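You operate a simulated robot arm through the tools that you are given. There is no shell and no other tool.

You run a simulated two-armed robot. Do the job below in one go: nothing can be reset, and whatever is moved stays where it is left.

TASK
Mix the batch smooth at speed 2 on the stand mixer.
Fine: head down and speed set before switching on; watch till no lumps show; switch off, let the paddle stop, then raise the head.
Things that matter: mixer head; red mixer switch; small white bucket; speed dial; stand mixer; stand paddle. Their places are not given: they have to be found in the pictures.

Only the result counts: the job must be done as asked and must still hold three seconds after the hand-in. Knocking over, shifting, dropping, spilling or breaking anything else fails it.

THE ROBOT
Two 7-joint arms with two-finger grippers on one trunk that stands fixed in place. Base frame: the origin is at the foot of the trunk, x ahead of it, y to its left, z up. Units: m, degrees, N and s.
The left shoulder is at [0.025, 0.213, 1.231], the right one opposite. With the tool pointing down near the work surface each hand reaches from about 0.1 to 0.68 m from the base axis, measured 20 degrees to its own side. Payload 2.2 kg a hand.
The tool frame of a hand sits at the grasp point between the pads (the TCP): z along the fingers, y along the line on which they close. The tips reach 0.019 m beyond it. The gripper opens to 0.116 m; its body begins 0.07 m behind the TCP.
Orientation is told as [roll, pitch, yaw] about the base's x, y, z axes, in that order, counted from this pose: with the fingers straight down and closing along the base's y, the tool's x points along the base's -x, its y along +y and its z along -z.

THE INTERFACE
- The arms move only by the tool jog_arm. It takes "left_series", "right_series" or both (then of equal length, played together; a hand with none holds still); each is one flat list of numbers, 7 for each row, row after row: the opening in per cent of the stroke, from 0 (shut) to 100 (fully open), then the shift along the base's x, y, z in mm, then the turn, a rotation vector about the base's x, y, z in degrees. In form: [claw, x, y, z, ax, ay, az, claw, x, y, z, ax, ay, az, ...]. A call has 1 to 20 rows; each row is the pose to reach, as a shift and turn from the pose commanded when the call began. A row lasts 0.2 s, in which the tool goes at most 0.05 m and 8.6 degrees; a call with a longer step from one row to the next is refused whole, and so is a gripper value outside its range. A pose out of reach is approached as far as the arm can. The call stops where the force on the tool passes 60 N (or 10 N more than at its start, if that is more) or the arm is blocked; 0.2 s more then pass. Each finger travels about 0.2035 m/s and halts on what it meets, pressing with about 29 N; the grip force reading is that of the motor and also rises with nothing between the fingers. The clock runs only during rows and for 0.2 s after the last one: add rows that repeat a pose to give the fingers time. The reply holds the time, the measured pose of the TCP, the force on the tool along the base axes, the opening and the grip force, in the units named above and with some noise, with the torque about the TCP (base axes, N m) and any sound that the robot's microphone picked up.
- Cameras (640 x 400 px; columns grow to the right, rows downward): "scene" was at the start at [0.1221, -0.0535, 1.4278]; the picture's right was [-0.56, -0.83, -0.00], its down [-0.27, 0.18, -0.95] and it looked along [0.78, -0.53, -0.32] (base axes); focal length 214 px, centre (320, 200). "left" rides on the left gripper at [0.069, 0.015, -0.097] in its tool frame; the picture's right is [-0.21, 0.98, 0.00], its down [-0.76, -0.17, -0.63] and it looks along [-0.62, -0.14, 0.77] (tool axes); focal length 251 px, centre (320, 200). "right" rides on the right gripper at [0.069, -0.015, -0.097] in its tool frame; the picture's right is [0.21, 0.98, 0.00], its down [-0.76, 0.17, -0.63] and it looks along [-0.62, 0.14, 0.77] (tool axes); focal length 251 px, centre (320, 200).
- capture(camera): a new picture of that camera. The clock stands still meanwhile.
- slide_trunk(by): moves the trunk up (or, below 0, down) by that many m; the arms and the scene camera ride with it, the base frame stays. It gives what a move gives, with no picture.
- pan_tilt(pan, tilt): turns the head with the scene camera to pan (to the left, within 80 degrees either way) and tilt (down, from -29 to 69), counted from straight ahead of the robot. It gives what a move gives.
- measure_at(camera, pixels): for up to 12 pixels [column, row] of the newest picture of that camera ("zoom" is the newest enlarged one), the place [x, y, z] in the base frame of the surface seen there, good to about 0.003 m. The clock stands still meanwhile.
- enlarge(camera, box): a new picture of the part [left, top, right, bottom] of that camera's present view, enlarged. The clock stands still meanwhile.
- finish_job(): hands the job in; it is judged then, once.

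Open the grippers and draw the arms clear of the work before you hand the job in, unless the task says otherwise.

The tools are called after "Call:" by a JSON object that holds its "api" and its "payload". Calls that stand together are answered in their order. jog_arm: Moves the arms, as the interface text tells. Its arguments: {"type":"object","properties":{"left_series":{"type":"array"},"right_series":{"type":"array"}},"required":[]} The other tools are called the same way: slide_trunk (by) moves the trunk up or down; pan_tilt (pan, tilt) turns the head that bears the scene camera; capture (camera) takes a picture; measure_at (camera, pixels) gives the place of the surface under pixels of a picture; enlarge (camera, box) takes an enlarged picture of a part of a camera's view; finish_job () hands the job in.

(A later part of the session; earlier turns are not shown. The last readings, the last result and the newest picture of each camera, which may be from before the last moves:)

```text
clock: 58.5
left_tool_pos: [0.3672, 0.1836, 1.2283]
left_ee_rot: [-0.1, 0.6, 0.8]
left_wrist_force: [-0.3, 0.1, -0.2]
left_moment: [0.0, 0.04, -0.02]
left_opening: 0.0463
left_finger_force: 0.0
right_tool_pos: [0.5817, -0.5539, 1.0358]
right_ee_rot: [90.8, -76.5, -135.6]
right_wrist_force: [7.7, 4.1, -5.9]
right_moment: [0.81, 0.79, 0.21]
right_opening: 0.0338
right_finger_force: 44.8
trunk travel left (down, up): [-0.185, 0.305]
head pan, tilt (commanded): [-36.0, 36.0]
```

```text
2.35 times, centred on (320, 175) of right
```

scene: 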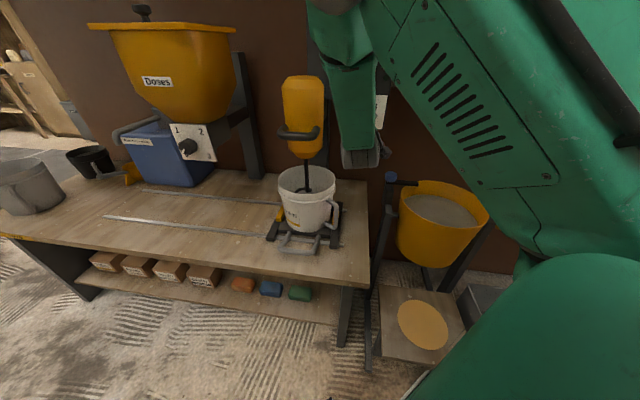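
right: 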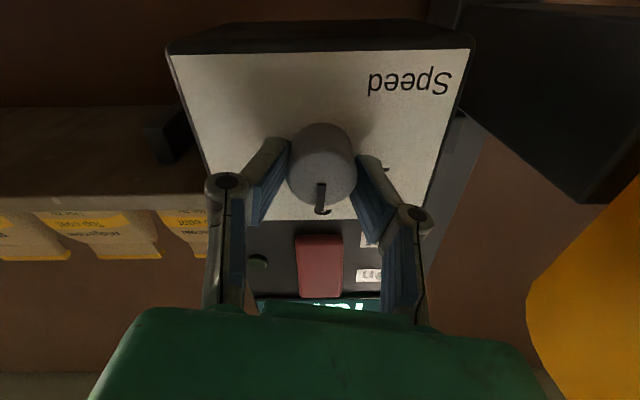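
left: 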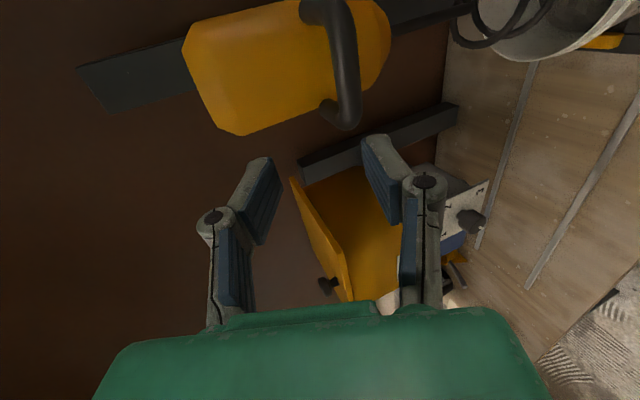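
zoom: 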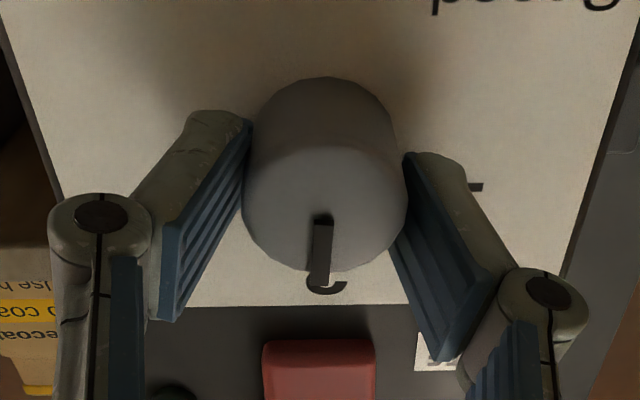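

The pointer now lines up with "2". I release the knob and back off, then check the dial from the scene camera.

Call:
{"api": "jog_arm", "payload": {"right_series": [30, 0, 0, 0, 0, 0, 0, 50, 0, 0, 0, 0, 0, 0, 50, -14, 14, 0, 0, 0, 0, 50, -35, 35, 0, 0, 0, 0, 50, -60, 60, 0, 0, 0, 0]}}

Call:
{"api": "capture", "payload": {"camera": "right"}}

Call:
{"api": "capture", "payload": {"camera": "scene"}}

```text
clock: 59.7
left_tool_pos: [0.3642, 0.1868, 1.228]
left_ee_rot: [-0.2, 0.3, 0.6]
left_wrist_force: [0.2, 0.2, -0.2]
left_moment: [0.0, 0.0, -0.01]
left_opening: 0.0464
left_finger_force: 0.0
right_tool_pos: [0.5157, -0.4915, 1.0366]
right_ee_rot: [90.4, -76.7, -135.3]
right_wrist_force: [0.2, 0.1, 0.3]
right_moment: [0.04, 0.06, 0.0]
right_opening: 0.0581
right_finger_force: 0.1
trunk travel left (down, up): [-0.185, 0.305]
head pan, tilt (commanded): [-36.0, 36.0]
```

```text
taken
```

right: 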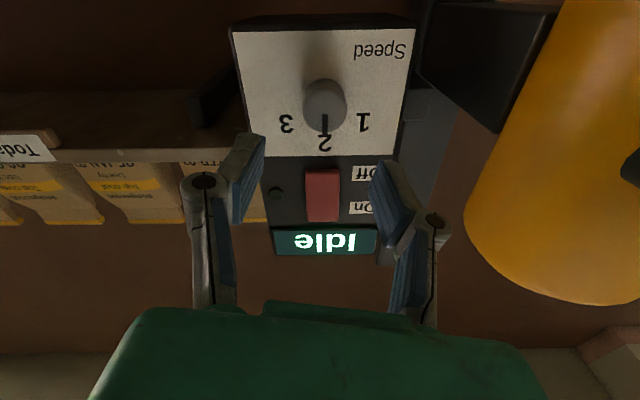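

```text
taken
```

scene: 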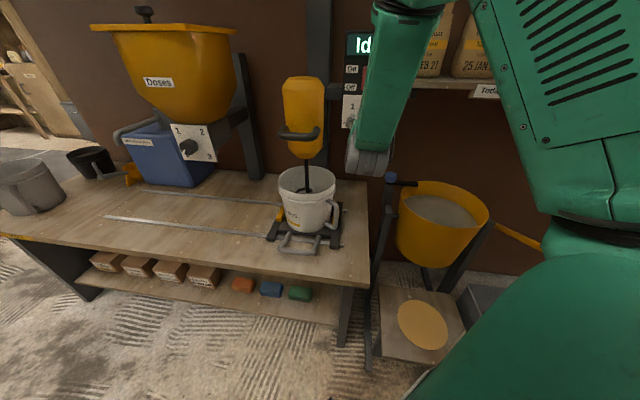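

From the right camera, the pointer points to "2". I enlarge to verify the exact angle.

Call:
{"api": "enlarge", "payload": {"camera": "right", "box": [260, 60, 390, 260]}}

Call:
{"api": "enlarge", "payload": {"camera": "right", "box": [275, 70, 375, 160]}}

Call:
{"api": "measure_at", "payload": {"camera": "right", "pixels": [[322, 175], [322, 185], [322, 195], [322, 205], [322, 215], [310, 195], [335, 195], [325, 100], [322, 163]]}}

```text
2.00 times, centred on (325, 160) of right
```

zoom: 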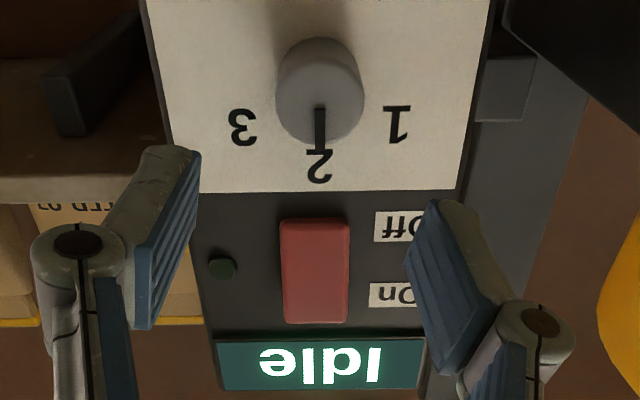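

```text
4.44 times, centred on (325, 115) of right
```

zoom: 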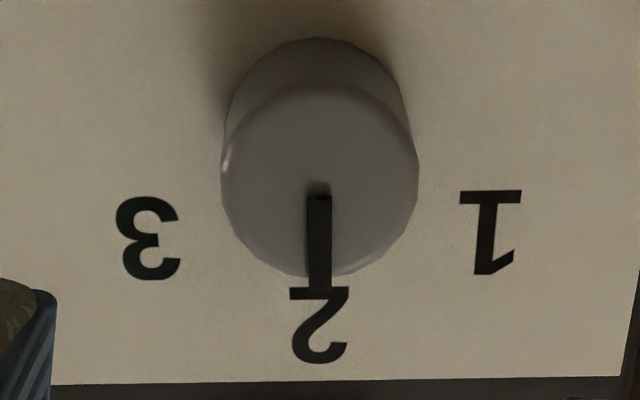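

```text
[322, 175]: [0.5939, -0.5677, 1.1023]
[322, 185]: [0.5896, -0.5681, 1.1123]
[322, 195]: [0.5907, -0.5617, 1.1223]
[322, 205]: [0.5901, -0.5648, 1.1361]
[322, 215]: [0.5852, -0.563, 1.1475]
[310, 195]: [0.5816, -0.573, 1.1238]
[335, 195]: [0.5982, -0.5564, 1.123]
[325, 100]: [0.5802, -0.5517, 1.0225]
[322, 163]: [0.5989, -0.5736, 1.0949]
```

Speed dial is exactly at "2", head is down, display "Idle". Before switching on I place the left hand so that its camera looks down into the bucket for watching.

Call:
{"api": "jog_arm", "payload": {"left_series": [40, 6, -39, 7, 0, 0, -7.6, 40, 12, -79, 14, 0, 0, -15.2, 40, 18, -118, 21, 0, 0, -22.9, 40, 24, -157, 28, 0, 0, -30.5, 40, 30, -197, 35, 0, 0, -38.1, 40, 36, -236, 42, 0, 0, -45.7]}}

Call:
{"api": "capture", "payload": {"camera": "left"}}

```text
clock: 61.1
left_tool_pos: [0.402, -0.0593, 1.2696]
left_ee_rot: [-0.2, 0.6, -45.2]
left_wrist_force: [-0.2, -0.1, 0.4]
left_moment: [-0.02, 0.01, 0.0]
left_opening: 0.0461
left_finger_force: 0.0
right_tool_pos: [0.5186, -0.4988, 1.0315]
right_ee_rot: [89.0, -76.5, -133.9]
right_wrist_force: [0.5, 0.3, -0.2]
right_moment: [0.01, 0.0, 0.01]
right_opening: 0.0578
right_finger_force: 0.1
trunk travel left (down, up): [-0.185, 0.305]
head pan, tilt (commanded): [-36.0, 36.0]
```

```text
taken
```

left: 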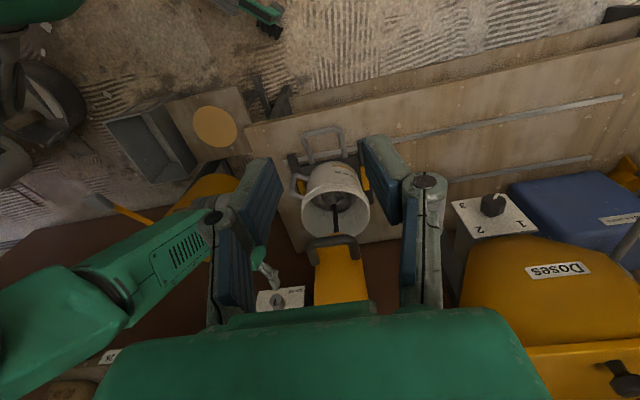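

The left camera sees the bucket at (335,195) between its fingers. I enlarge to judge how well the mix shows.

Call:
{"api": "enlarge", "payload": {"camera": "left", "box": [285, 145, 385, 250]}}

Call:
{"api": "enlarge", "payload": {"camera": "scene", "box": [260, 60, 420, 260]}}

```text
3.81 times, centred on (335, 198) of left
```

zoom: 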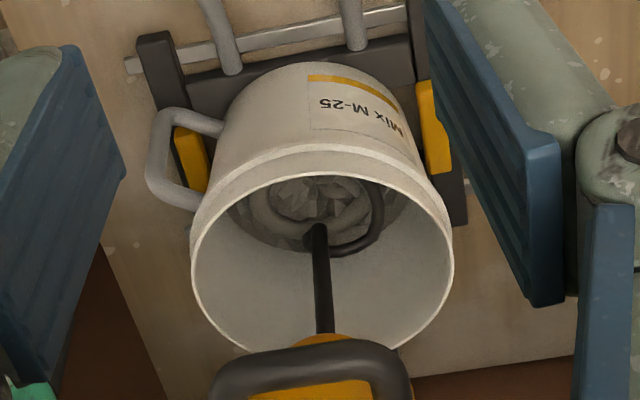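

```text
2.00 times, centred on (340, 160) of scene
```

zoom: 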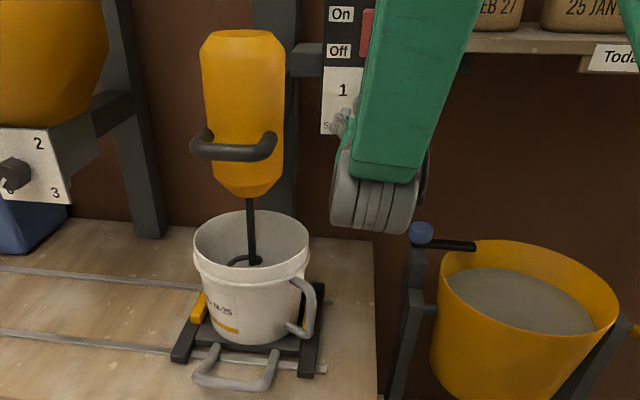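

The lumpy mix shows clearly in the left camera. Now I close the right gripper and raise it to the level of the switch's "On" end (z≈1.152), still about 9 cm off the panel.

Call:
{"api": "jog_arm", "payload": {"right_series": [30, 0, 0, 30, 0, 0, 0, 15, 0, 0, 60, 0, 0, 0, 0, 0, 0, 90, 0, 0, 0, 0, 0, 0, 120, 0, 0, 0, 0, 0, 0, 120, 0, 0, 0]}}

Call:
{"api": "capture", "payload": {"camera": "right"}}

```text
clock: 62.3
left_tool_pos: [0.4009, -0.0512, 1.2699]
left_ee_rot: [-0.4, 0.4, -45.0]
left_wrist_force: [-0.1, 0.6, 0.6]
left_moment: [0.0, 0.0, 0.03]
left_opening: 0.0461
left_finger_force: 0.1
right_tool_pos: [0.5188, -0.4916, 1.1575]
right_ee_rot: [90.2, -76.8, -135.0]
right_wrist_force: [-0.1, 0.0, 0.6]
right_moment: [0.01, 0.01, 0.01]
right_opening: 0.0
right_finger_force: 28.2
trunk travel left (down, up): [-0.185, 0.305]
head pan, tilt (commanded): [-36.0, 36.0]
```

```text
taken
```

right: 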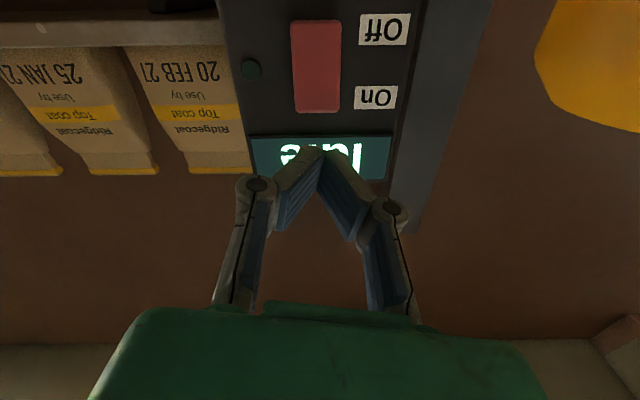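

The closed tips point at the very top edge of the red switch, so I lower by 10 mm to hit its "On" half, then advance to near contact.

Call:
{"api": "jog_arm", "payload": {"right_series": [0, 0, 0, -10, 0, 0, 0, 0, 20, -20, -10, 0, 0, 0, 0, 40, -40, -10, 0, 0, 0, 0, 50, -50, -10, 0, 0, 0, 0, 54, -54, -10, 0, 0, 0]}}

Call:
{"api": "capture", "payload": {"camera": "right"}}

```text
clock: 63.5
left_tool_pos: [0.3993, -0.0543, 1.2712]
left_ee_rot: [-0.2, 0.6, -44.9]
left_wrist_force: [0.6, 0.1, -0.1]
left_moment: [0.0, 0.01, 0.01]
left_opening: 0.0465
left_finger_force: 0.0
right_tool_pos: [0.5733, -0.549, 1.1451]
right_ee_rot: [89.6, -76.6, -134.6]
right_wrist_force: [-0.6, -0.3, -0.4]
right_moment: [0.0, -0.04, 0.0]
right_opening: 0.0
right_finger_force: 28.3
trunk travel left (down, up): [-0.185, 0.305]
head pan, tilt (commanded): [-36.0, 36.0]
```

```text
taken
```

right: 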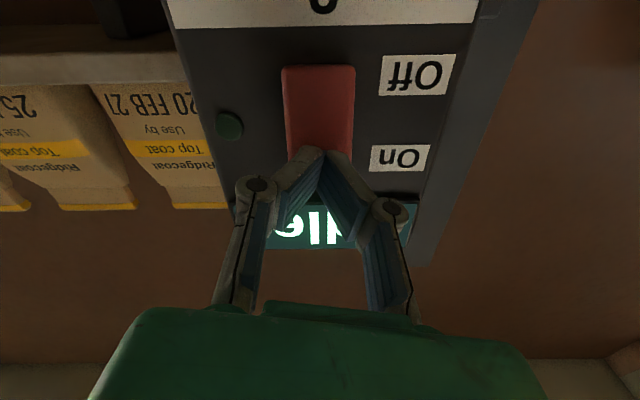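

The tips are right at the switch's "On" half (contact imminent, no force yet). I press in small steps of ~2 mm.

Call:
{"api": "jog_arm", "payload": {"right_series": [0, 2, -2, 0, 0, 0, 0, 0, 4, -4, 0, 0, 0, 0, 0, 6, -6, 0, 0, 0, 0]}}

Call:
{"api": "capture", "payload": {"camera": "right"}}

```text
clock: 64.3
left_tool_pos: [0.3984, -0.053, 1.2706]
left_ee_rot: [-0.1, 0.4, -44.9]
left_wrist_force: [0.9, -0.6, 0.0]
left_moment: [-0.03, 0.01, 0.0]
left_opening: 0.0462
left_finger_force: 0.1
right_tool_pos: [0.5779, -0.5513, 1.1455]
right_ee_rot: [90.3, -76.7, -135.1]
right_wrist_force: [-9.9, 7.8, 0.7]
right_moment: [0.09, 0.1, -0.11]
right_opening: 0.0
right_finger_force: 28.7
trunk travel left (down, up): [-0.185, 0.305]
head pan, tilt (commanded): [-36.0, 36.0]
```

```text
taken
```

right: 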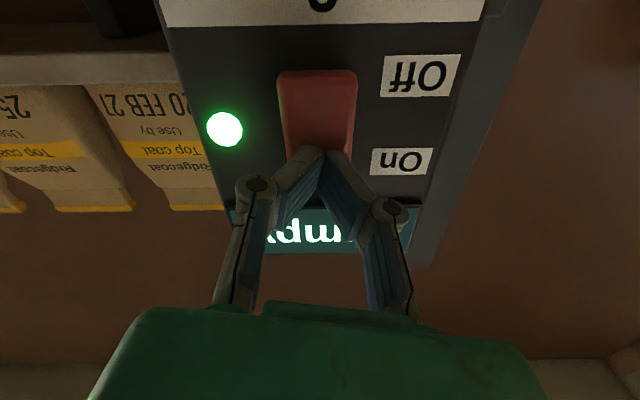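

The lamp is green and the display now seems to read "Lumpy" – the mixer runs. I back the hand off by 2 cm, staying ready, and look at display and bucket.

Call:
{"api": "jog_arm", "payload": {"right_series": [0, -10, 10, 0, 0, 0, 0, 0, -20, 20, 0, 0, 0, 0]}}

Call:
{"api": "capture", "payload": {"camera": "right"}}

Call:
{"api": "enlarge", "payload": {"camera": "left", "box": [285, 145, 385, 250]}}

Call:
{"api": "enlarge", "payload": {"camera": "scene", "box": [260, 20, 420, 240]}}

```text
clock: 64.9
left_tool_pos: [0.397, -0.0524, 1.2722]
left_ee_rot: [-0.2, 0.4, -45.0]
left_wrist_force: [0.5, 0.8, 0.2]
left_moment: [-0.01, -0.03, -0.03]
left_opening: 0.0465
left_finger_force: 0.1
right_tool_pos: [0.5593, -0.5324, 1.1456]
right_ee_rot: [90.5, -76.6, -135.3]
right_wrist_force: [-1.4, -0.6, 0.8]
right_moment: [0.04, 0.04, 0.0]
right_opening: 0.0003
right_finger_force: 28.6
trunk travel left (down, up): [-0.185, 0.305]
head pan, tilt (commanded): [-36.0, 36.0]
```

```text
taken
```

right: 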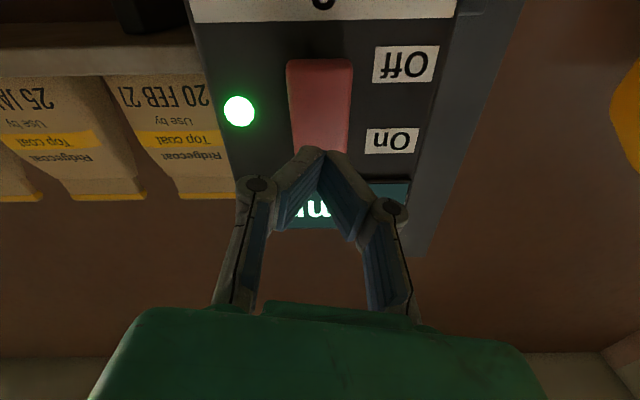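

```text
3.81 times, centred on (335, 198) of left
```

zoom: 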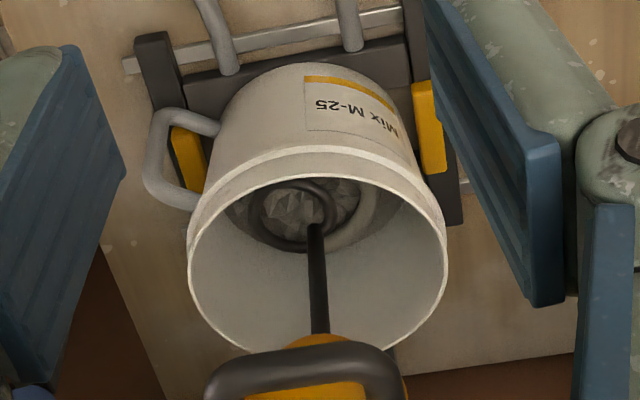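

```text
1.82 times, centred on (340, 130) of scene
```

zoom: 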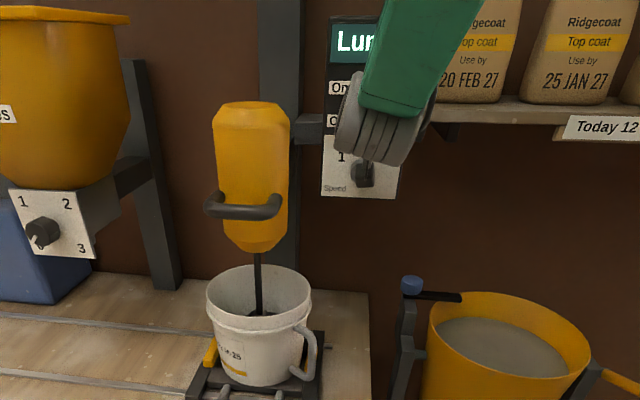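

Display shows "Lumpy" and the paddle turns. I lower the hand in front of the "Off" half (z≈1.113) and wait there while watching.

Call:
{"api": "jog_arm", "payload": {"right_series": [0, 0, 0, -16, 0, 0, 0, 0, 0, 0, -33, 0, 0, 0, 0, 0, 0, -33, 0, 0, 0, 0, 0, 0, -33, 0, 0, 0, 0, 0, 0, -33, 0, 0, 0]}}

Call:
{"api": "capture", "payload": {"camera": "right"}}

Call:
{"api": "enlarge", "payload": {"camera": "left", "box": [300, 170, 370, 230]}}

Call:
{"api": "enlarge", "payload": {"camera": "scene", "box": [320, 20, 420, 140]}}

```text
clock: 66.1
left_tool_pos: [0.3992, -0.0536, 1.2708]
left_ee_rot: [0.0, 0.5, -45.0]
left_wrist_force: [-1.1, -0.2, -0.6]
left_moment: [0.0, 0.02, -0.05]
left_opening: 0.0465
left_finger_force: 0.1
right_tool_pos: [0.5581, -0.5337, 1.1112]
right_ee_rot: [89.8, -76.6, -134.6]
right_wrist_force: [-0.7, -0.5, -0.3]
right_moment: [-0.01, -0.01, 0.02]
right_opening: 0.0001
right_finger_force: 28.9
trunk travel left (down, up): [-0.185, 0.305]
head pan, tilt (commanded): [-36.0, 36.0]
```

```text
taken
```

right: 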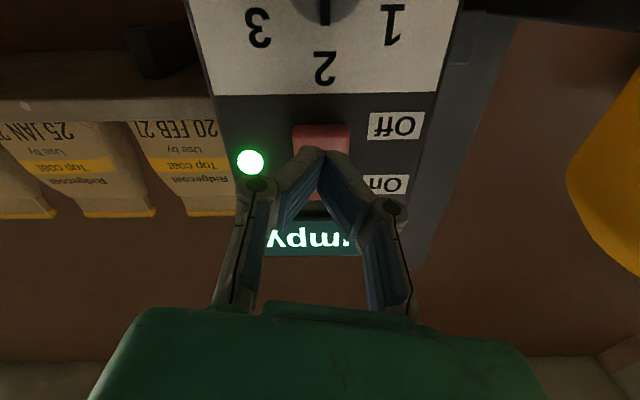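

```text
6.67 times, centred on (335, 200) of left
```

zoom: 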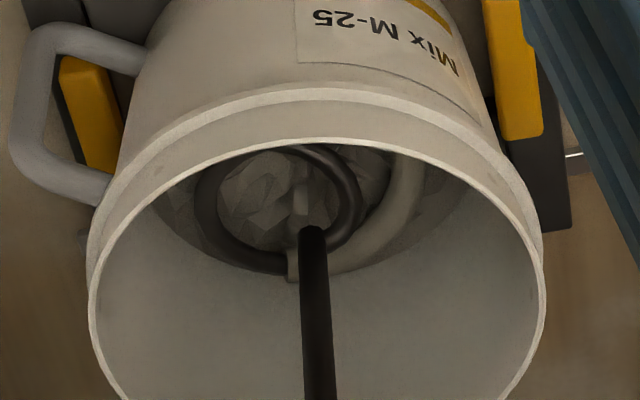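

```text
3.33 times, centred on (370, 80) of scene
```

zoom: 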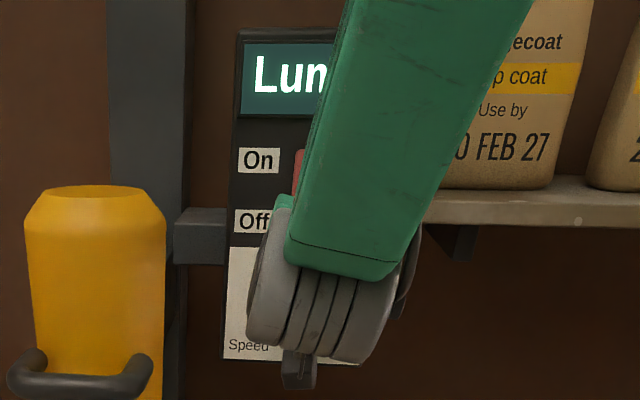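

Still "Lumpy", lumps visible in the bucket. I lower 7 mm more to aim well at the Off half and keep waiting 4 s.

Call:
{"api": "jog_arm", "payload": {"right_series": [0, 0, 0, -7, 0, 0, 0, 0, 0, 0, -7, 0, 0, 0, 0, 0, 0, -7, 0, 0, 0, 0, 0, 0, -7, 0, 0, 0, 0, 0, 0, -7, 0, 0, 0, 0, 0, 0, -7, 0, 0, 0, 0, 0, 0, -7, 0, 0, 0, 0, 0, 0, -7, 0, 0, 0, 0, 0, 0, -7, 0, 0, 0, 0, 0, 0, -7, 0, 0, 0, 0, 0, 0, -7, 0, 0, 0, 0, 0, 0, -7, 0, 0, 0, 0, 0, 0, -7, 0, 0, 0, 0, 0, 0, -7, 0, 0, 0, 0, 0, 0, -7, 0, 0, 0, 0, 0, 0, -7, 0, 0, 0, 0, 0, 0, -7, 0, 0, 0, 0, 0, 0, -7, 0, 0, 0]}}

Call:
{"api": "enlarge", "payload": {"camera": "left", "box": [300, 170, 370, 230]}}

Call:
{"api": "enlarge", "payload": {"camera": "right", "box": [180, 50, 460, 270]}}

```text
clock: 69.9
left_tool_pos: [0.3996, -0.0546, 1.2715]
left_ee_rot: [-0.2, 0.5, -45.0]
left_wrist_force: [0.9, 0.0, -0.4]
left_moment: [-0.01, -0.01, 0.0]
left_opening: 0.0465
left_finger_force: 0.1
right_tool_pos: [0.5591, -0.5344, 1.1041]
right_ee_rot: [90.0, -76.6, -134.7]
right_wrist_force: [-0.3, -0.7, -0.2]
right_moment: [0.01, -0.02, -0.02]
right_opening: 0.0
right_finger_force: 27.6
trunk travel left (down, up): [-0.185, 0.305]
head pan, tilt (commanded): [-36.0, 36.0]
```

```text
6.67 times, centred on (335, 200) of left
```

zoom: 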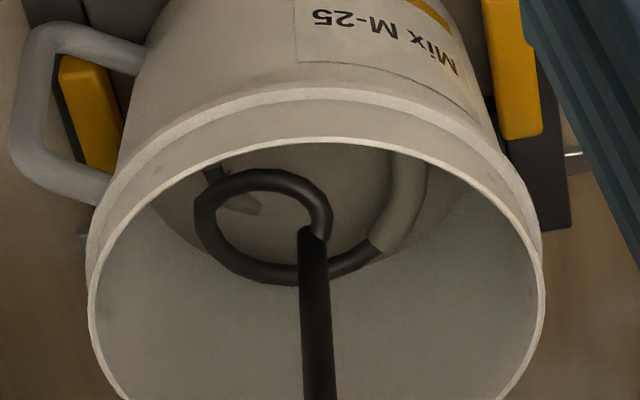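

```text
1.82 times, centred on (320, 160) of right
```

zoom: 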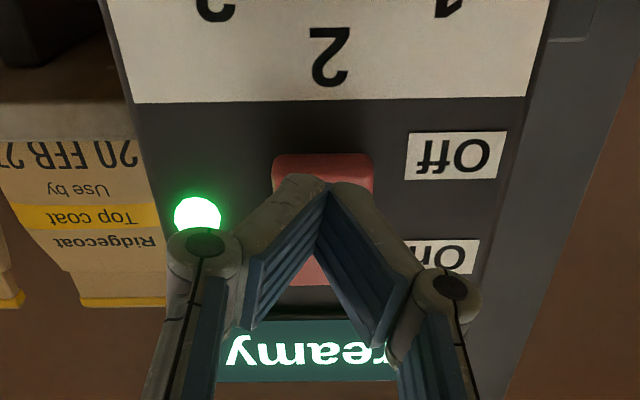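

The display now reads "Creamy" and the mix looks smooth in the left camera, with perhaps a shape at (235,200) of the zoom. I look closer before deciding.

Call:
{"api": "enlarge", "payload": {"camera": "left", "box": [312, 180, 356, 212]}}

Call:
{"api": "enlarge", "payload": {"camera": "scene", "box": [270, 150, 350, 250]}}

Call:
{"api": "enlarge", "payload": {"camera": "scene", "box": [335, 20, 405, 80]}}

```text
12.50 times, centred on (334, 196) of left
```

zoom: 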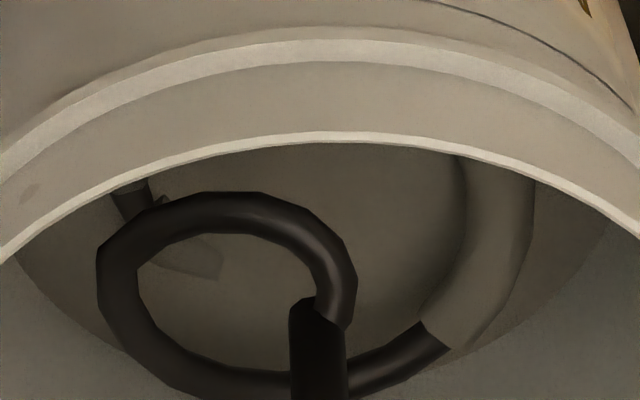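

```text
4.00 times, centred on (310, 200) of scene
```

zoom: 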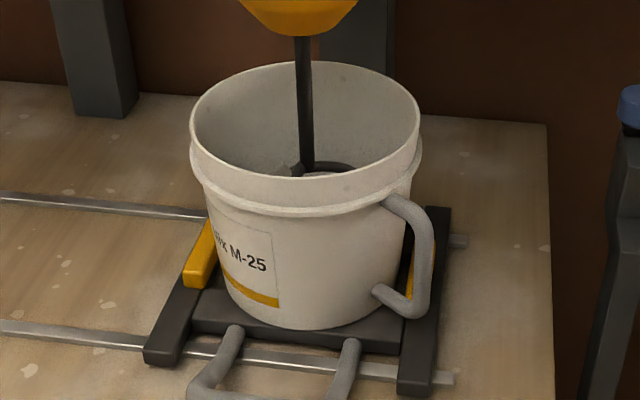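

```text
6.67 times, centred on (370, 50) of scene
```

zoom: 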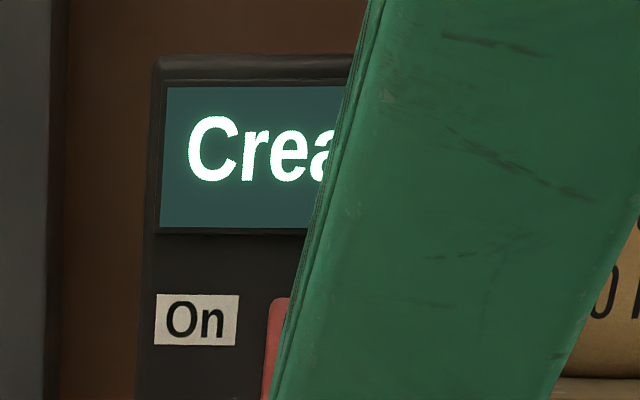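

No lumps are left—only the coated coil shows—and the display reads "Creamy". I switch off now by pressing the Off half.

Call:
{"api": "jog_arm", "payload": {"right_series": [0, 9, -9, 0, 0, 0, 0, 0, 14, -14, 0, 0, 0, 0, 0, 17, -17, 0, 0, 0, 0, 0, 19, -19, 0, 0, 0, 0, 0, 21, -21, 0, 0, 0, 0]}}

Call:
{"api": "capture", "payload": {"camera": "right"}}

```text
clock: 71.1
left_tool_pos: [0.3986, -0.0535, 1.2718]
left_ee_rot: [-0.2, 0.4, -45.0]
left_wrist_force: [0.6, -0.9, 0.6]
left_moment: [-0.01, 0.04, 0.0]
left_opening: 0.0465
left_finger_force: 0.1
right_tool_pos: [0.5794, -0.5502, 1.1058]
right_ee_rot: [89.9, -76.6, -134.7]
right_wrist_force: [-6.6, 4.8, -1.0]
right_moment: [-0.05, -0.06, 0.01]
right_opening: 0.0
right_finger_force: 28.4
trunk travel left (down, up): [-0.185, 0.305]
head pan, tilt (commanded): [-36.0, 36.0]
```

```text
taken
```

right: 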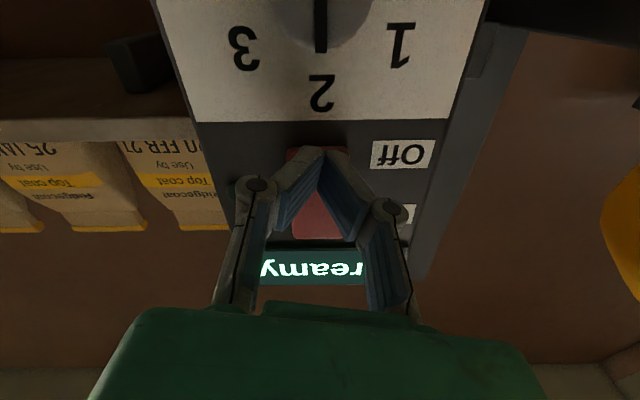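

The green light has gone; force 8 N. I back off 8 cm and check lamp, rocker and display.

Call:
{"api": "jog_arm", "payload": {"right_series": [0, -15, 15, 0, 0, 0, 0, 0, -35, 35, 0, 0, 0, 0, 0, -57, 57, 0, 0, 0, 0]}}

Call:
{"api": "enlarge", "payload": {"camera": "right", "box": [180, 20, 460, 240]}}

Call:
{"api": "enlarge", "payload": {"camera": "left", "box": [300, 170, 370, 230]}}

Call:
{"api": "capture", "payload": {"camera": "scene"}}

```text
clock: 71.9
left_tool_pos: [0.3986, -0.0513, 1.2707]
left_ee_rot: [-0.2, 0.3, -45.1]
left_wrist_force: [-0.2, 0.4, 0.6]
left_moment: [0.0, -0.03, -0.02]
left_opening: 0.0464
left_finger_force: 0.0
right_tool_pos: [0.5217, -0.498, 1.1058]
right_ee_rot: [90.3, -76.6, -135.1]
right_wrist_force: [-1.2, -0.2, -1.1]
right_moment: [0.02, 0.0, -0.03]
right_opening: 0.0
right_finger_force: 28.7
trunk travel left (down, up): [-0.185, 0.305]
head pan, tilt (commanded): [-36.0, 36.0]
```

```text
1.82 times, centred on (320, 130) of right
```

zoom: 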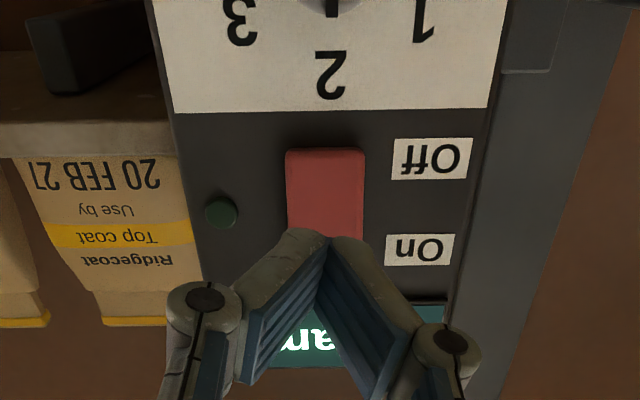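

```text
6.67 times, centred on (335, 200) of left
```

zoom: 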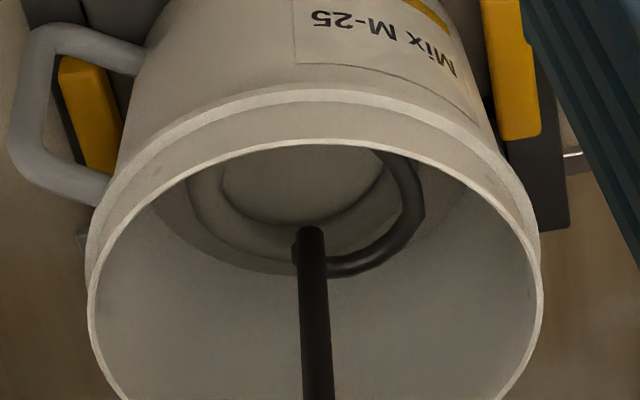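

```text
taken
```

scene: 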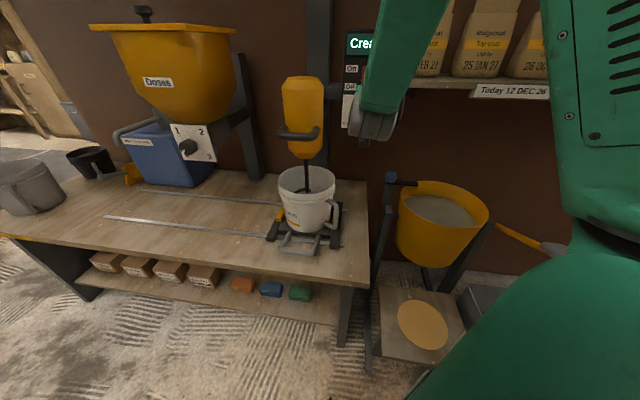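

Lamp off, display "Creamy", the mix smooth. I retract the right hand toward a tool-down pose (this also gives the paddle time to stop) and then compare the paddle in the left camera.

Call:
{"api": "jog_arm", "payload": {"right_series": [0, -28, 28, 0, 0, 0, 0, 0, -35, 22, 4, 1.9, 6.9, 3.5, 0, -42, 16, 8, 3.9, 13.8, 7, 0, -50, 9, 13, 5.8, 20.7, 10.5, 0, -57, 3, 17, 7.8, 27.6, 14, 0, -64, -3, 21, 9.7, 34.5, 17.5, 0, -71, -9, 25, 11.7, 41.4, 21, 0, -79, -15, 29, 13.6, 48.4, 24.6, 0, -86, -21, 33, 15.6, 55.3, 28.1, 0, -93, -27, 37, 17.5, 62.2, 31.6, 0, -100, -33, 42, 19.5, 69.1, 35.1, 0, -108, -40, 46, 21.4, 76, 38.6, 0, -115, -46, 50, 23.4, 82.9, 42.1, 0, -122, -52, 54, 25.3, 89.8, 45.6]}}

Call:
{"api": "enlarge", "payload": {"camera": "left", "box": [300, 170, 370, 230]}}

Call:
{"api": "capture", "payload": {"camera": "scene"}}

```text
clock: 74.9
left_tool_pos: [0.4002, -0.0555, 1.2696]
left_ee_rot: [-0.1, 0.6, -45.1]
left_wrist_force: [-0.8, 0.3, -0.3]
left_moment: [-0.01, 0.03, 0.02]
left_opening: 0.0463
left_finger_force: 0.0
right_tool_pos: [0.4007, -0.5495, 1.1576]
right_ee_rot: [0.3, 0.1, 0.3]
right_wrist_force: [0.4, -0.1, 0.0]
right_moment: [0.04, 0.0, 0.03]
right_opening: 0.0001
right_finger_force: 28.6
right hand out of reach, approached as far as the arm can: row 6
trunk travel left (down, up): [-0.185, 0.305]
head pan, tilt (commanded): [-36.0, 36.0]
```

```text
6.67 times, centred on (335, 200) of left
```

zoom: 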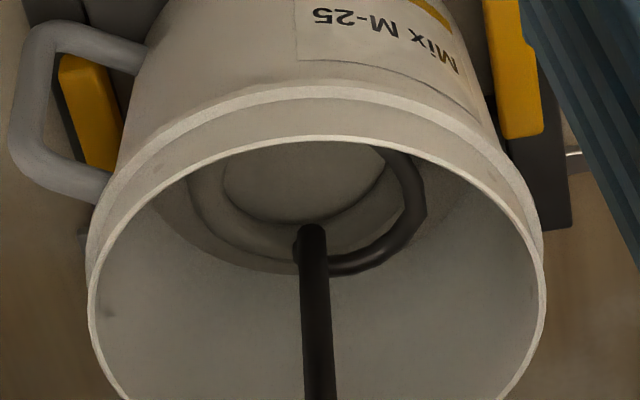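

```text
taken
```

scene: 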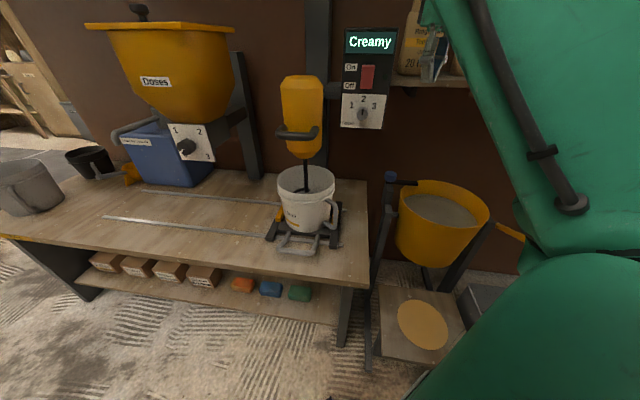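

The paddle is at the same angle as 3 s ago, so it stands still; the display reads "Creamy" and the dial is at 2. I park the left arm again, then raise the trunk for the handle work.

Call:
{"api": "jog_arm", "payload": {"left_series": [40, -6, 39, -7, 0, 0, 7.6, 40, -12, 79, -14, 0, 0, 15.2, 40, -18, 118, -21, 0, 0, 22.9, 40, -24, 157, -28, 0, 0, 30.5, 40, -30, 197, -35, 0, 0, 38.1, 40, -36, 236, -42, 0, 0, 45.7]}}

Call:
{"api": "slide_trunk", "payload": {"by": 0.3}}

Call:
{"api": "capture", "payload": {"camera": "scene"}}

```text
clock: 76.3
left_tool_pos: [0.363, 0.1866, 1.2303]
left_ee_rot: [-0.4, 0.6, 0.8]
left_wrist_force: [0.0, 0.4, -0.4]
left_moment: [0.01, 0.01, 0.02]
left_opening: 0.0465
left_finger_force: 0.0
right_tool_pos: [0.3996, -0.5445, 1.1614]
right_ee_rot: [0.0, 0.1, 0.2]
right_wrist_force: [0.3, -0.1, 0.0]
right_moment: [-0.04, 0.01, 0.02]
right_opening: 0.0001
right_finger_force: 28.4
trunk travel left (down, up): [-0.185, 0.305]
head pan, tilt (commanded): [-36.0, 36.0]
```

```text
clock: 79.3
left_tool_pos: [0.3642, 0.1817, 1.531]
left_ee_rot: [-0.1, 0.6, 0.6]
left_wrist_force: [0.7, 0.2, -0.3]
left_moment: [0.0, -0.01, 0.03]
left_opening: 0.0464
left_finger_force: 0.0
right_tool_pos: [0.3997, -0.5486, 1.459]
right_ee_rot: [0.2, 0.1, 0.2]
right_wrist_force: [-0.2, 0.4, -0.1]
right_moment: [0.02, -0.02, 0.03]
right_opening: 0.0
right_finger_force: 28.7
trunk travel left (down, up): [-0.485, 0.005]
head pan, tilt (commanded): [-36.0, 36.0]
```

```text
taken
```

scene: 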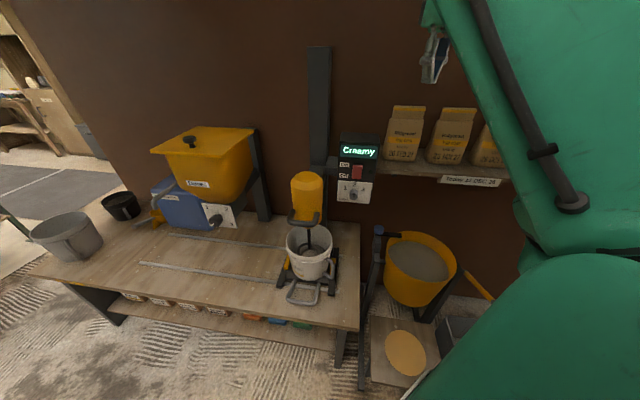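

The head is still down and the mix looks uniform. I bring the right hand, opened to ~47 mm, back in front of the lowered handle along the path I used before.

Call:
{"api": "jog_arm", "payload": {"right_series": [10, 3, 10, -10, -2.6, -2.4, 6.7, 20, 8, 25, -30, -5.3, -4.7, 13.4, 30, 17, 44, -55, -7.9, -7.1, 20.1, 40, 26, 63, -82, -10.5, -9.4, 26.8, 42, 35, 87, -108, -13.1, -11.8, 33.5, 42, 44, 111, -138, -15.8, -14.2, 40.2, 42, 53, 135, -168, -18.4, -16.5, 46.8, 42, 62, 159, -199, -21, -18.9, 53.5, 42, 71, 183, -229, -23.6, -21.2, 60.2, 42, 80, 207, -260, -26.3, -23.6, 66.9, 42, 89, 227, -290, -28.9, -25.9, 73.6, 42, 99, 237, -320, -31.5, -28.3, 80.3]}}

Call:
{"api": "capture", "payload": {"camera": "right"}}

Call:
{"api": "capture", "payload": {"camera": "scene"}}

```text
clock: 81.9
left_tool_pos: [0.3672, 0.1831, 1.53]
left_ee_rot: [-0.3, 0.6, 0.7]
left_wrist_force: [0.4, -0.1, -0.1]
left_moment: [-0.02, -0.01, 0.0]
left_opening: 0.0466
left_finger_force: 0.0
right_tool_pos: [0.5044, -0.3215, 1.1433]
right_ee_rot: [-39.0, -3.2, 81.5]
right_wrist_force: [0.5, -0.2, -0.3]
right_moment: [0.01, 0.06, 0.01]
right_opening: 0.0486
right_finger_force: 0.0
trunk travel left (down, up): [-0.485, 0.005]
head pan, tilt (commanded): [-36.0, 36.0]
```

```text
taken
```

right: 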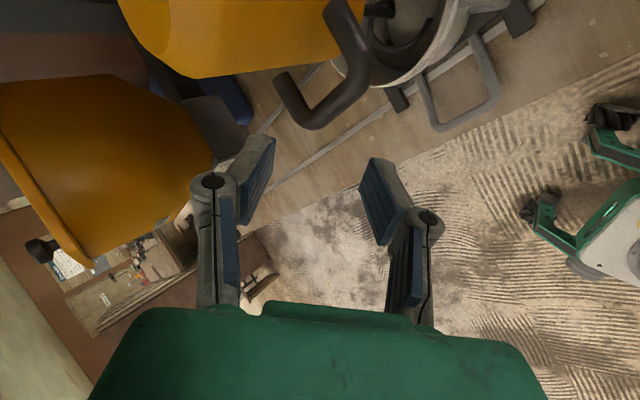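

```text
taken
```

scene: 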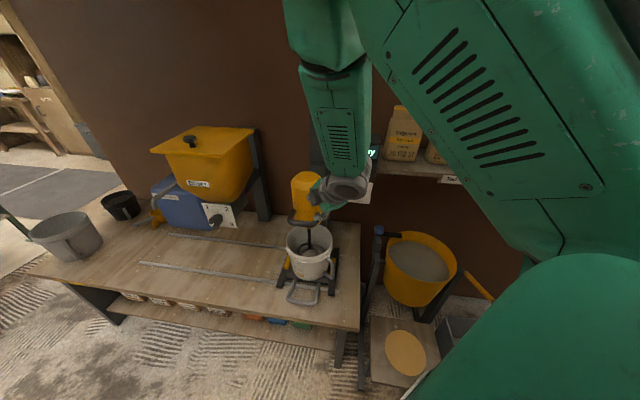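

The pose is good and the head camera is undisturbed. I measure the bar in the right camera for the final approach.

Call:
{"api": "measure_at", "payload": {"camera": "right", "pixels": [[352, 50], [352, 75], [340, 95], [325, 108], [318, 115], [345, 60], [290, 90], [300, 110]]}}

Call:
{"api": "jog_arm", "payload": {"right_series": [42, 0, 0, 0, 0, 0, 0]}}

```text
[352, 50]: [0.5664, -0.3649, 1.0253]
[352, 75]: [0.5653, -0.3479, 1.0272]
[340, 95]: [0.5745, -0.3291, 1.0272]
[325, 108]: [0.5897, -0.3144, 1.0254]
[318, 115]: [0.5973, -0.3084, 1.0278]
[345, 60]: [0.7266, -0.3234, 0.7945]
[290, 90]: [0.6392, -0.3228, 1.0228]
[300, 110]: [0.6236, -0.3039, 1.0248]
```

```text
clock: 82.3
left_tool_pos: [0.3616, 0.1829, 1.5316]
left_ee_rot: [-0.2, 0.5, 0.8]
left_wrist_force: [0.7, -0.1, 0.5]
left_moment: [0.0, -0.01, -0.01]
left_opening: 0.0464
left_finger_force: 0.2
right_tool_pos: [0.4999, -0.3215, 1.1425]
right_ee_rot: [-39.0, -3.1, 81.3]
right_wrist_force: [0.9, 0.0, -0.6]
right_moment: [0.01, -0.01, 0.0]
right_opening: 0.0489
right_finger_force: 0.1
trunk travel left (down, up): [-0.485, 0.005]
head pan, tilt (commanded): [-36.0, 36.0]
```

The bar centre is at (0.586, -0.3175, 1.0145). I align and advance along the fingers until the bar sits between the pads.

Call:
{"api": "jog_arm", "payload": {"right_series": [42, -18, 13, 0, 0, 0, 0, 42, 8, 11, -32, 0, 0, 0, 42, 34, 8.5, -64, 0, 0, 0, 42, 60, 6, -96, 0, 0, 0, 42, 87, 4, -131, 0, 0, 0]}}

Call:
{"api": "capture", "payload": {"camera": "right"}}

```text
clock: 83.5
left_tool_pos: [0.357, 0.1873, 1.532]
left_ee_rot: [-0.3, 0.2, 0.6]
left_wrist_force: [-0.3, 0.7, 1.0]
left_moment: [-0.01, 0.0, -0.01]
left_opening: 0.0463
left_finger_force: 0.0
right_tool_pos: [0.5891, -0.3063, 1.018]
right_ee_rot: [-39.6, 0.3, 83.9]
right_wrist_force: [4.2, -4.4, 31.8]
right_moment: [0.33, -0.65, 0.34]
right_opening: 0.0736
right_finger_force: 11.1
trunk travel left (down, up): [-0.485, 0.005]
head pan, tilt (commanded): [-36.0, 36.0]
```

```text
taken
```

right: 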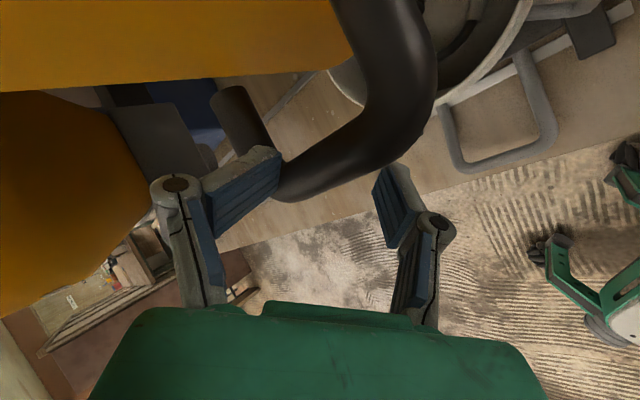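

The back finger landed on top of the bar (31 N, finger pushed open to 74 mm); the head is on its stop, so nothing moved. I back out 5 cm and re-measure.

Call:
{"api": "jog_arm", "payload": {"right_series": [50, -16, 1.5, 20, 0, 0, 0, 50, -31, 3, 39, 0, 0, 0, 50, -31, 3, 39, 0, 0, 0]}}

Call:
{"api": "capture", "payload": {"camera": "right"}}

```text
clock: 84.3
left_tool_pos: [0.3648, 0.1852, 1.5301]
left_ee_rot: [-0.2, 0.5, 0.7]
left_wrist_force: [0.9, 0.3, 0.2]
left_moment: [-0.01, 0.02, -0.01]
left_opening: 0.0462
left_finger_force: 0.1
right_tool_pos: [0.553, -0.3055, 1.0455]
right_ee_rot: [-38.1, 0.0, 83.4]
right_wrist_force: [0.5, 0.0, -0.7]
right_moment: [0.0, 0.03, 0.0]
right_opening: 0.0583
right_finger_force: 0.2
trunk travel left (down, up): [-0.485, 0.005]
head pan, tilt (commanded): [-36.0, 36.0]
```

```text
taken
```

right: 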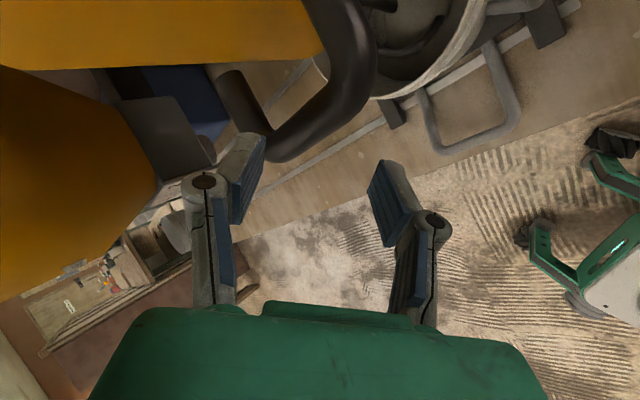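

The bar lies ~10 mm toward the back finger of the hand's centre line. I shift by (6,-11,5) mm and advance slowly with the fingers open to 58 mm.

Call:
{"api": "jog_arm", "payload": {"right_series": [50, 6, -11, 5, 0, 0, 0, 50, 6, -11, 5, 0, 0, 0, 50, 14, -12, -5, 0, 0, 0, 50, 21, -12.7, -15, 0, 0, 0, 50, 29, -13.6, -25, 0, 0, 0, 50, 36.7, -14.5, -34.4, 0, 0, 0]}}

Call:
{"api": "capture", "payload": {"camera": "right"}}

```text
clock: 85.7
left_tool_pos: [0.3641, 0.1835, 1.5304]
left_ee_rot: [-0.2, 0.5, 0.7]
left_wrist_force: [-0.3, -0.1, 1.1]
left_moment: [-0.03, -0.02, -0.01]
left_opening: 0.0464
left_finger_force: 0.1
right_tool_pos: [0.5912, -0.3191, 1.0136]
right_ee_rot: [-38.6, 0.1, 83.9]
right_wrist_force: [-1.2, -1.5, 0.7]
right_moment: [0.04, -0.04, -0.03]
right_opening: 0.0579
right_finger_force: 0.1
trunk travel left (down, up): [-0.485, 0.005]
head pan, tilt (commanded): [-36.0, 36.0]
```

```text
taken
```

right: 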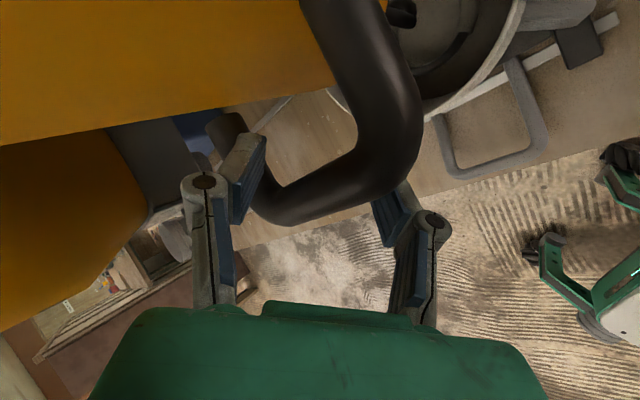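

The bar is now between the pads with no contact force. I close on it.

Call:
{"api": "jog_arm", "payload": {"right_series": [30, 0, 0, 0, 0, 0, 0, 15, 0, 0, 0, 0, 0, 0, 0, 0, 0, 0, 0, 0, 0, 0, 0, 0, 0, 0, 0, 0]}}

Call:
{"api": "capture", "payload": {"camera": "right"}}

```text
clock: 86.7
left_tool_pos: [0.3648, 0.1831, 1.5313]
left_ee_rot: [-0.2, 0.5, 0.7]
left_wrist_force: [0.6, 0.2, 0.4]
left_moment: [-0.02, -0.01, 0.02]
left_opening: 0.0464
left_finger_force: 0.1
right_tool_pos: [0.5916, -0.3182, 1.0125]
right_ee_rot: [-38.6, 0.0, 83.7]
right_wrist_force: [0.6, 1.6, -1.2]
right_moment: [1.11, -1.07, -2.59]
right_opening: 0.0319
right_finger_force: 45.0
trunk travel left (down, up): [-0.485, 0.005]
head pan, tilt (commanded): [-36.0, 36.0]
```

```text
taken
```

right: 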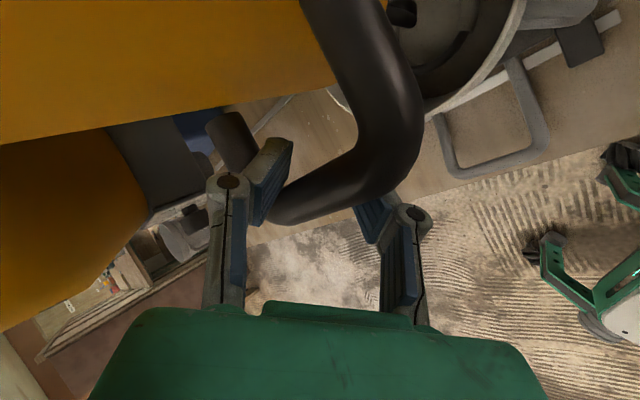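

Gripped (32 mm). I raise the head gently, 10 mm per row, first 80 mm.

Call:
{"api": "jog_arm", "payload": {"right_series": [0, 0, 0, 10, 0, 0, 0, 0, 0, 0, 20, 0, 0, 0, 0, 0, 0, 30, 0, 0, 0, 0, 0, 0, 40, 0, 0, 0, 0, 0, 0, 50, 0, 0, 0, 0, 0, 0, 60, 0, 0, 0, 0, 0, 0, 70, 0, 0, 0, 0, 0, 0, 80, 0, 0, 0]}}

Call:
{"api": "capture", "payload": {"camera": "right"}}

Call:
{"api": "capture", "payload": {"camera": "scene"}}

```text
clock: 88.5
left_tool_pos: [0.3637, 0.1834, 1.5306]
left_ee_rot: [-0.2, 0.4, 0.7]
left_wrist_force: [-0.2, 0.2, -0.1]
left_moment: [0.03, -0.02, -0.01]
left_opening: 0.0463
left_finger_force: 0.1
right_tool_pos: [0.5911, -0.3192, 1.0947]
right_ee_rot: [-38.6, 0.3, 84.0]
right_wrist_force: [-6.5, 1.1, 0.5]
right_moment: [0.77, -0.67, -2.55]
right_opening: 0.0321
right_finger_force: 45.5
trunk travel left (down, up): [-0.485, 0.005]
head pan, tilt (commanded): [-36.0, 36.0]
```

```text
taken
```

right: 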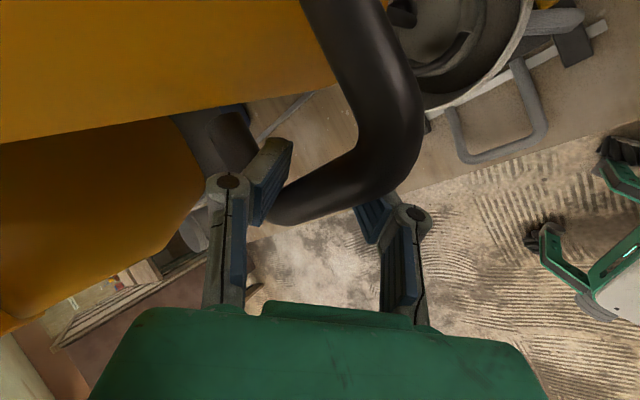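

```text
taken
```

scene: 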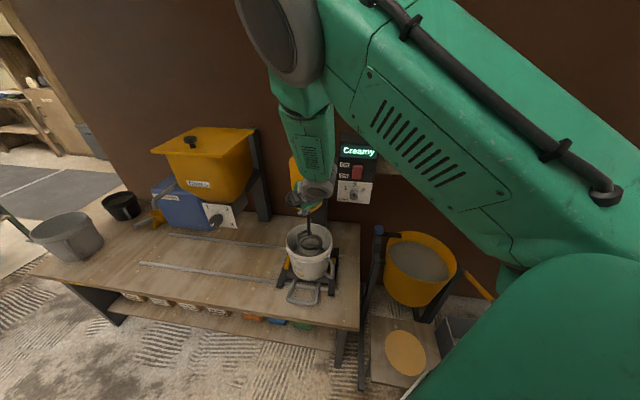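

The head follows (TCP z 1.095, paddle rising out of the bucket). I continue upward toward the original height.

Call:
{"api": "jog_arm", "payload": {"right_series": [0, 0, 0, 10, 0, 0, 0, 0, 0, 0, 20, 0, 0, 0, 0, 0, 0, 30, 0, 0, 0, 0, 0, 0, 40, 0, 0, 0, 0, 0, 0, 50, 0, 0, 0, 0, 0, 0, 60, 0, 0, 0, 0, 0, 0, 70, 0, 0, 0, 0, 0, 0, 80, 0, 0, 0, 0, 0, 0, 90, 0, 0, 0, 0, 0, 0, 98, 0, 0, 0]}}

Call:
{"api": "capture", "payload": {"camera": "right"}}

Call:
{"api": "capture", "payload": {"camera": "scene"}}

```text
clock: 90.7
left_tool_pos: [0.3615, 0.1818, 1.532]
left_ee_rot: [-0.1, 0.4, 0.7]
left_wrist_force: [-0.2, -0.1, -0.8]
left_moment: [-0.01, 0.03, 0.01]
left_opening: 0.0464
left_finger_force: 0.0
right_tool_pos: [0.5919, -0.32, 1.1917]
right_ee_rot: [-38.8, 0.1, 83.8]
right_wrist_force: [-8.3, -2.5, 2.7]
right_moment: [0.46, -0.38, -2.54]
right_opening: 0.0318
right_finger_force: 45.3
trunk travel left (down, up): [-0.485, 0.005]
head pan, tilt (commanded): [-36.0, 36.0]
```

```text
taken
```

right: 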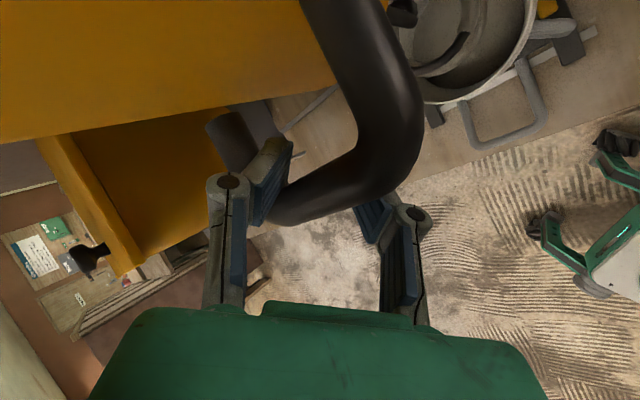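

```text
taken
```

scene: 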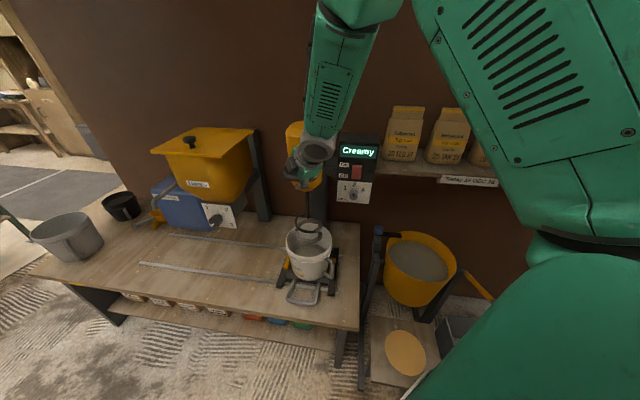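

Nearly at the original height (bar ≈1.194 versus 1.198 at first). I push up in 3 mm rows to reach the upper stop.

Call:
{"api": "jog_arm", "payload": {"right_series": [0, 0, 0, 3, 0, 0, 0, 0, 0, 0, 6, 0, 0, 0, 0, 0, 0, 9, 0, 0, 0]}}

Call:
{"api": "measure_at", "payload": {"camera": "right", "pixels": [[395, 90], [380, 140]]}}

```text
clock: 91.5
left_tool_pos: [0.3647, 0.1801, 1.5308]
left_ee_rot: [-0.1, 0.6, 0.7]
left_wrist_force: [-0.1, 0.6, -0.2]
left_moment: [0.03, -0.01, 0.02]
left_opening: 0.0465
left_finger_force: 0.0
right_tool_pos: [0.5909, -0.3205, 1.1983]
right_ee_rot: [-38.3, -0.1, 83.8]
right_wrist_force: [-5.9, -0.8, -9.5]
right_moment: [1.29, -1.49, -2.35]
right_opening: 0.0318
right_finger_force: 45.4
trunk travel left (down, up): [-0.485, 0.005]
head pan, tilt (commanded): [-36.0, 36.0]
```

```text
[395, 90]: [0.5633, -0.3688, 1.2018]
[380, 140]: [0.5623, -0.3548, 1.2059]
```

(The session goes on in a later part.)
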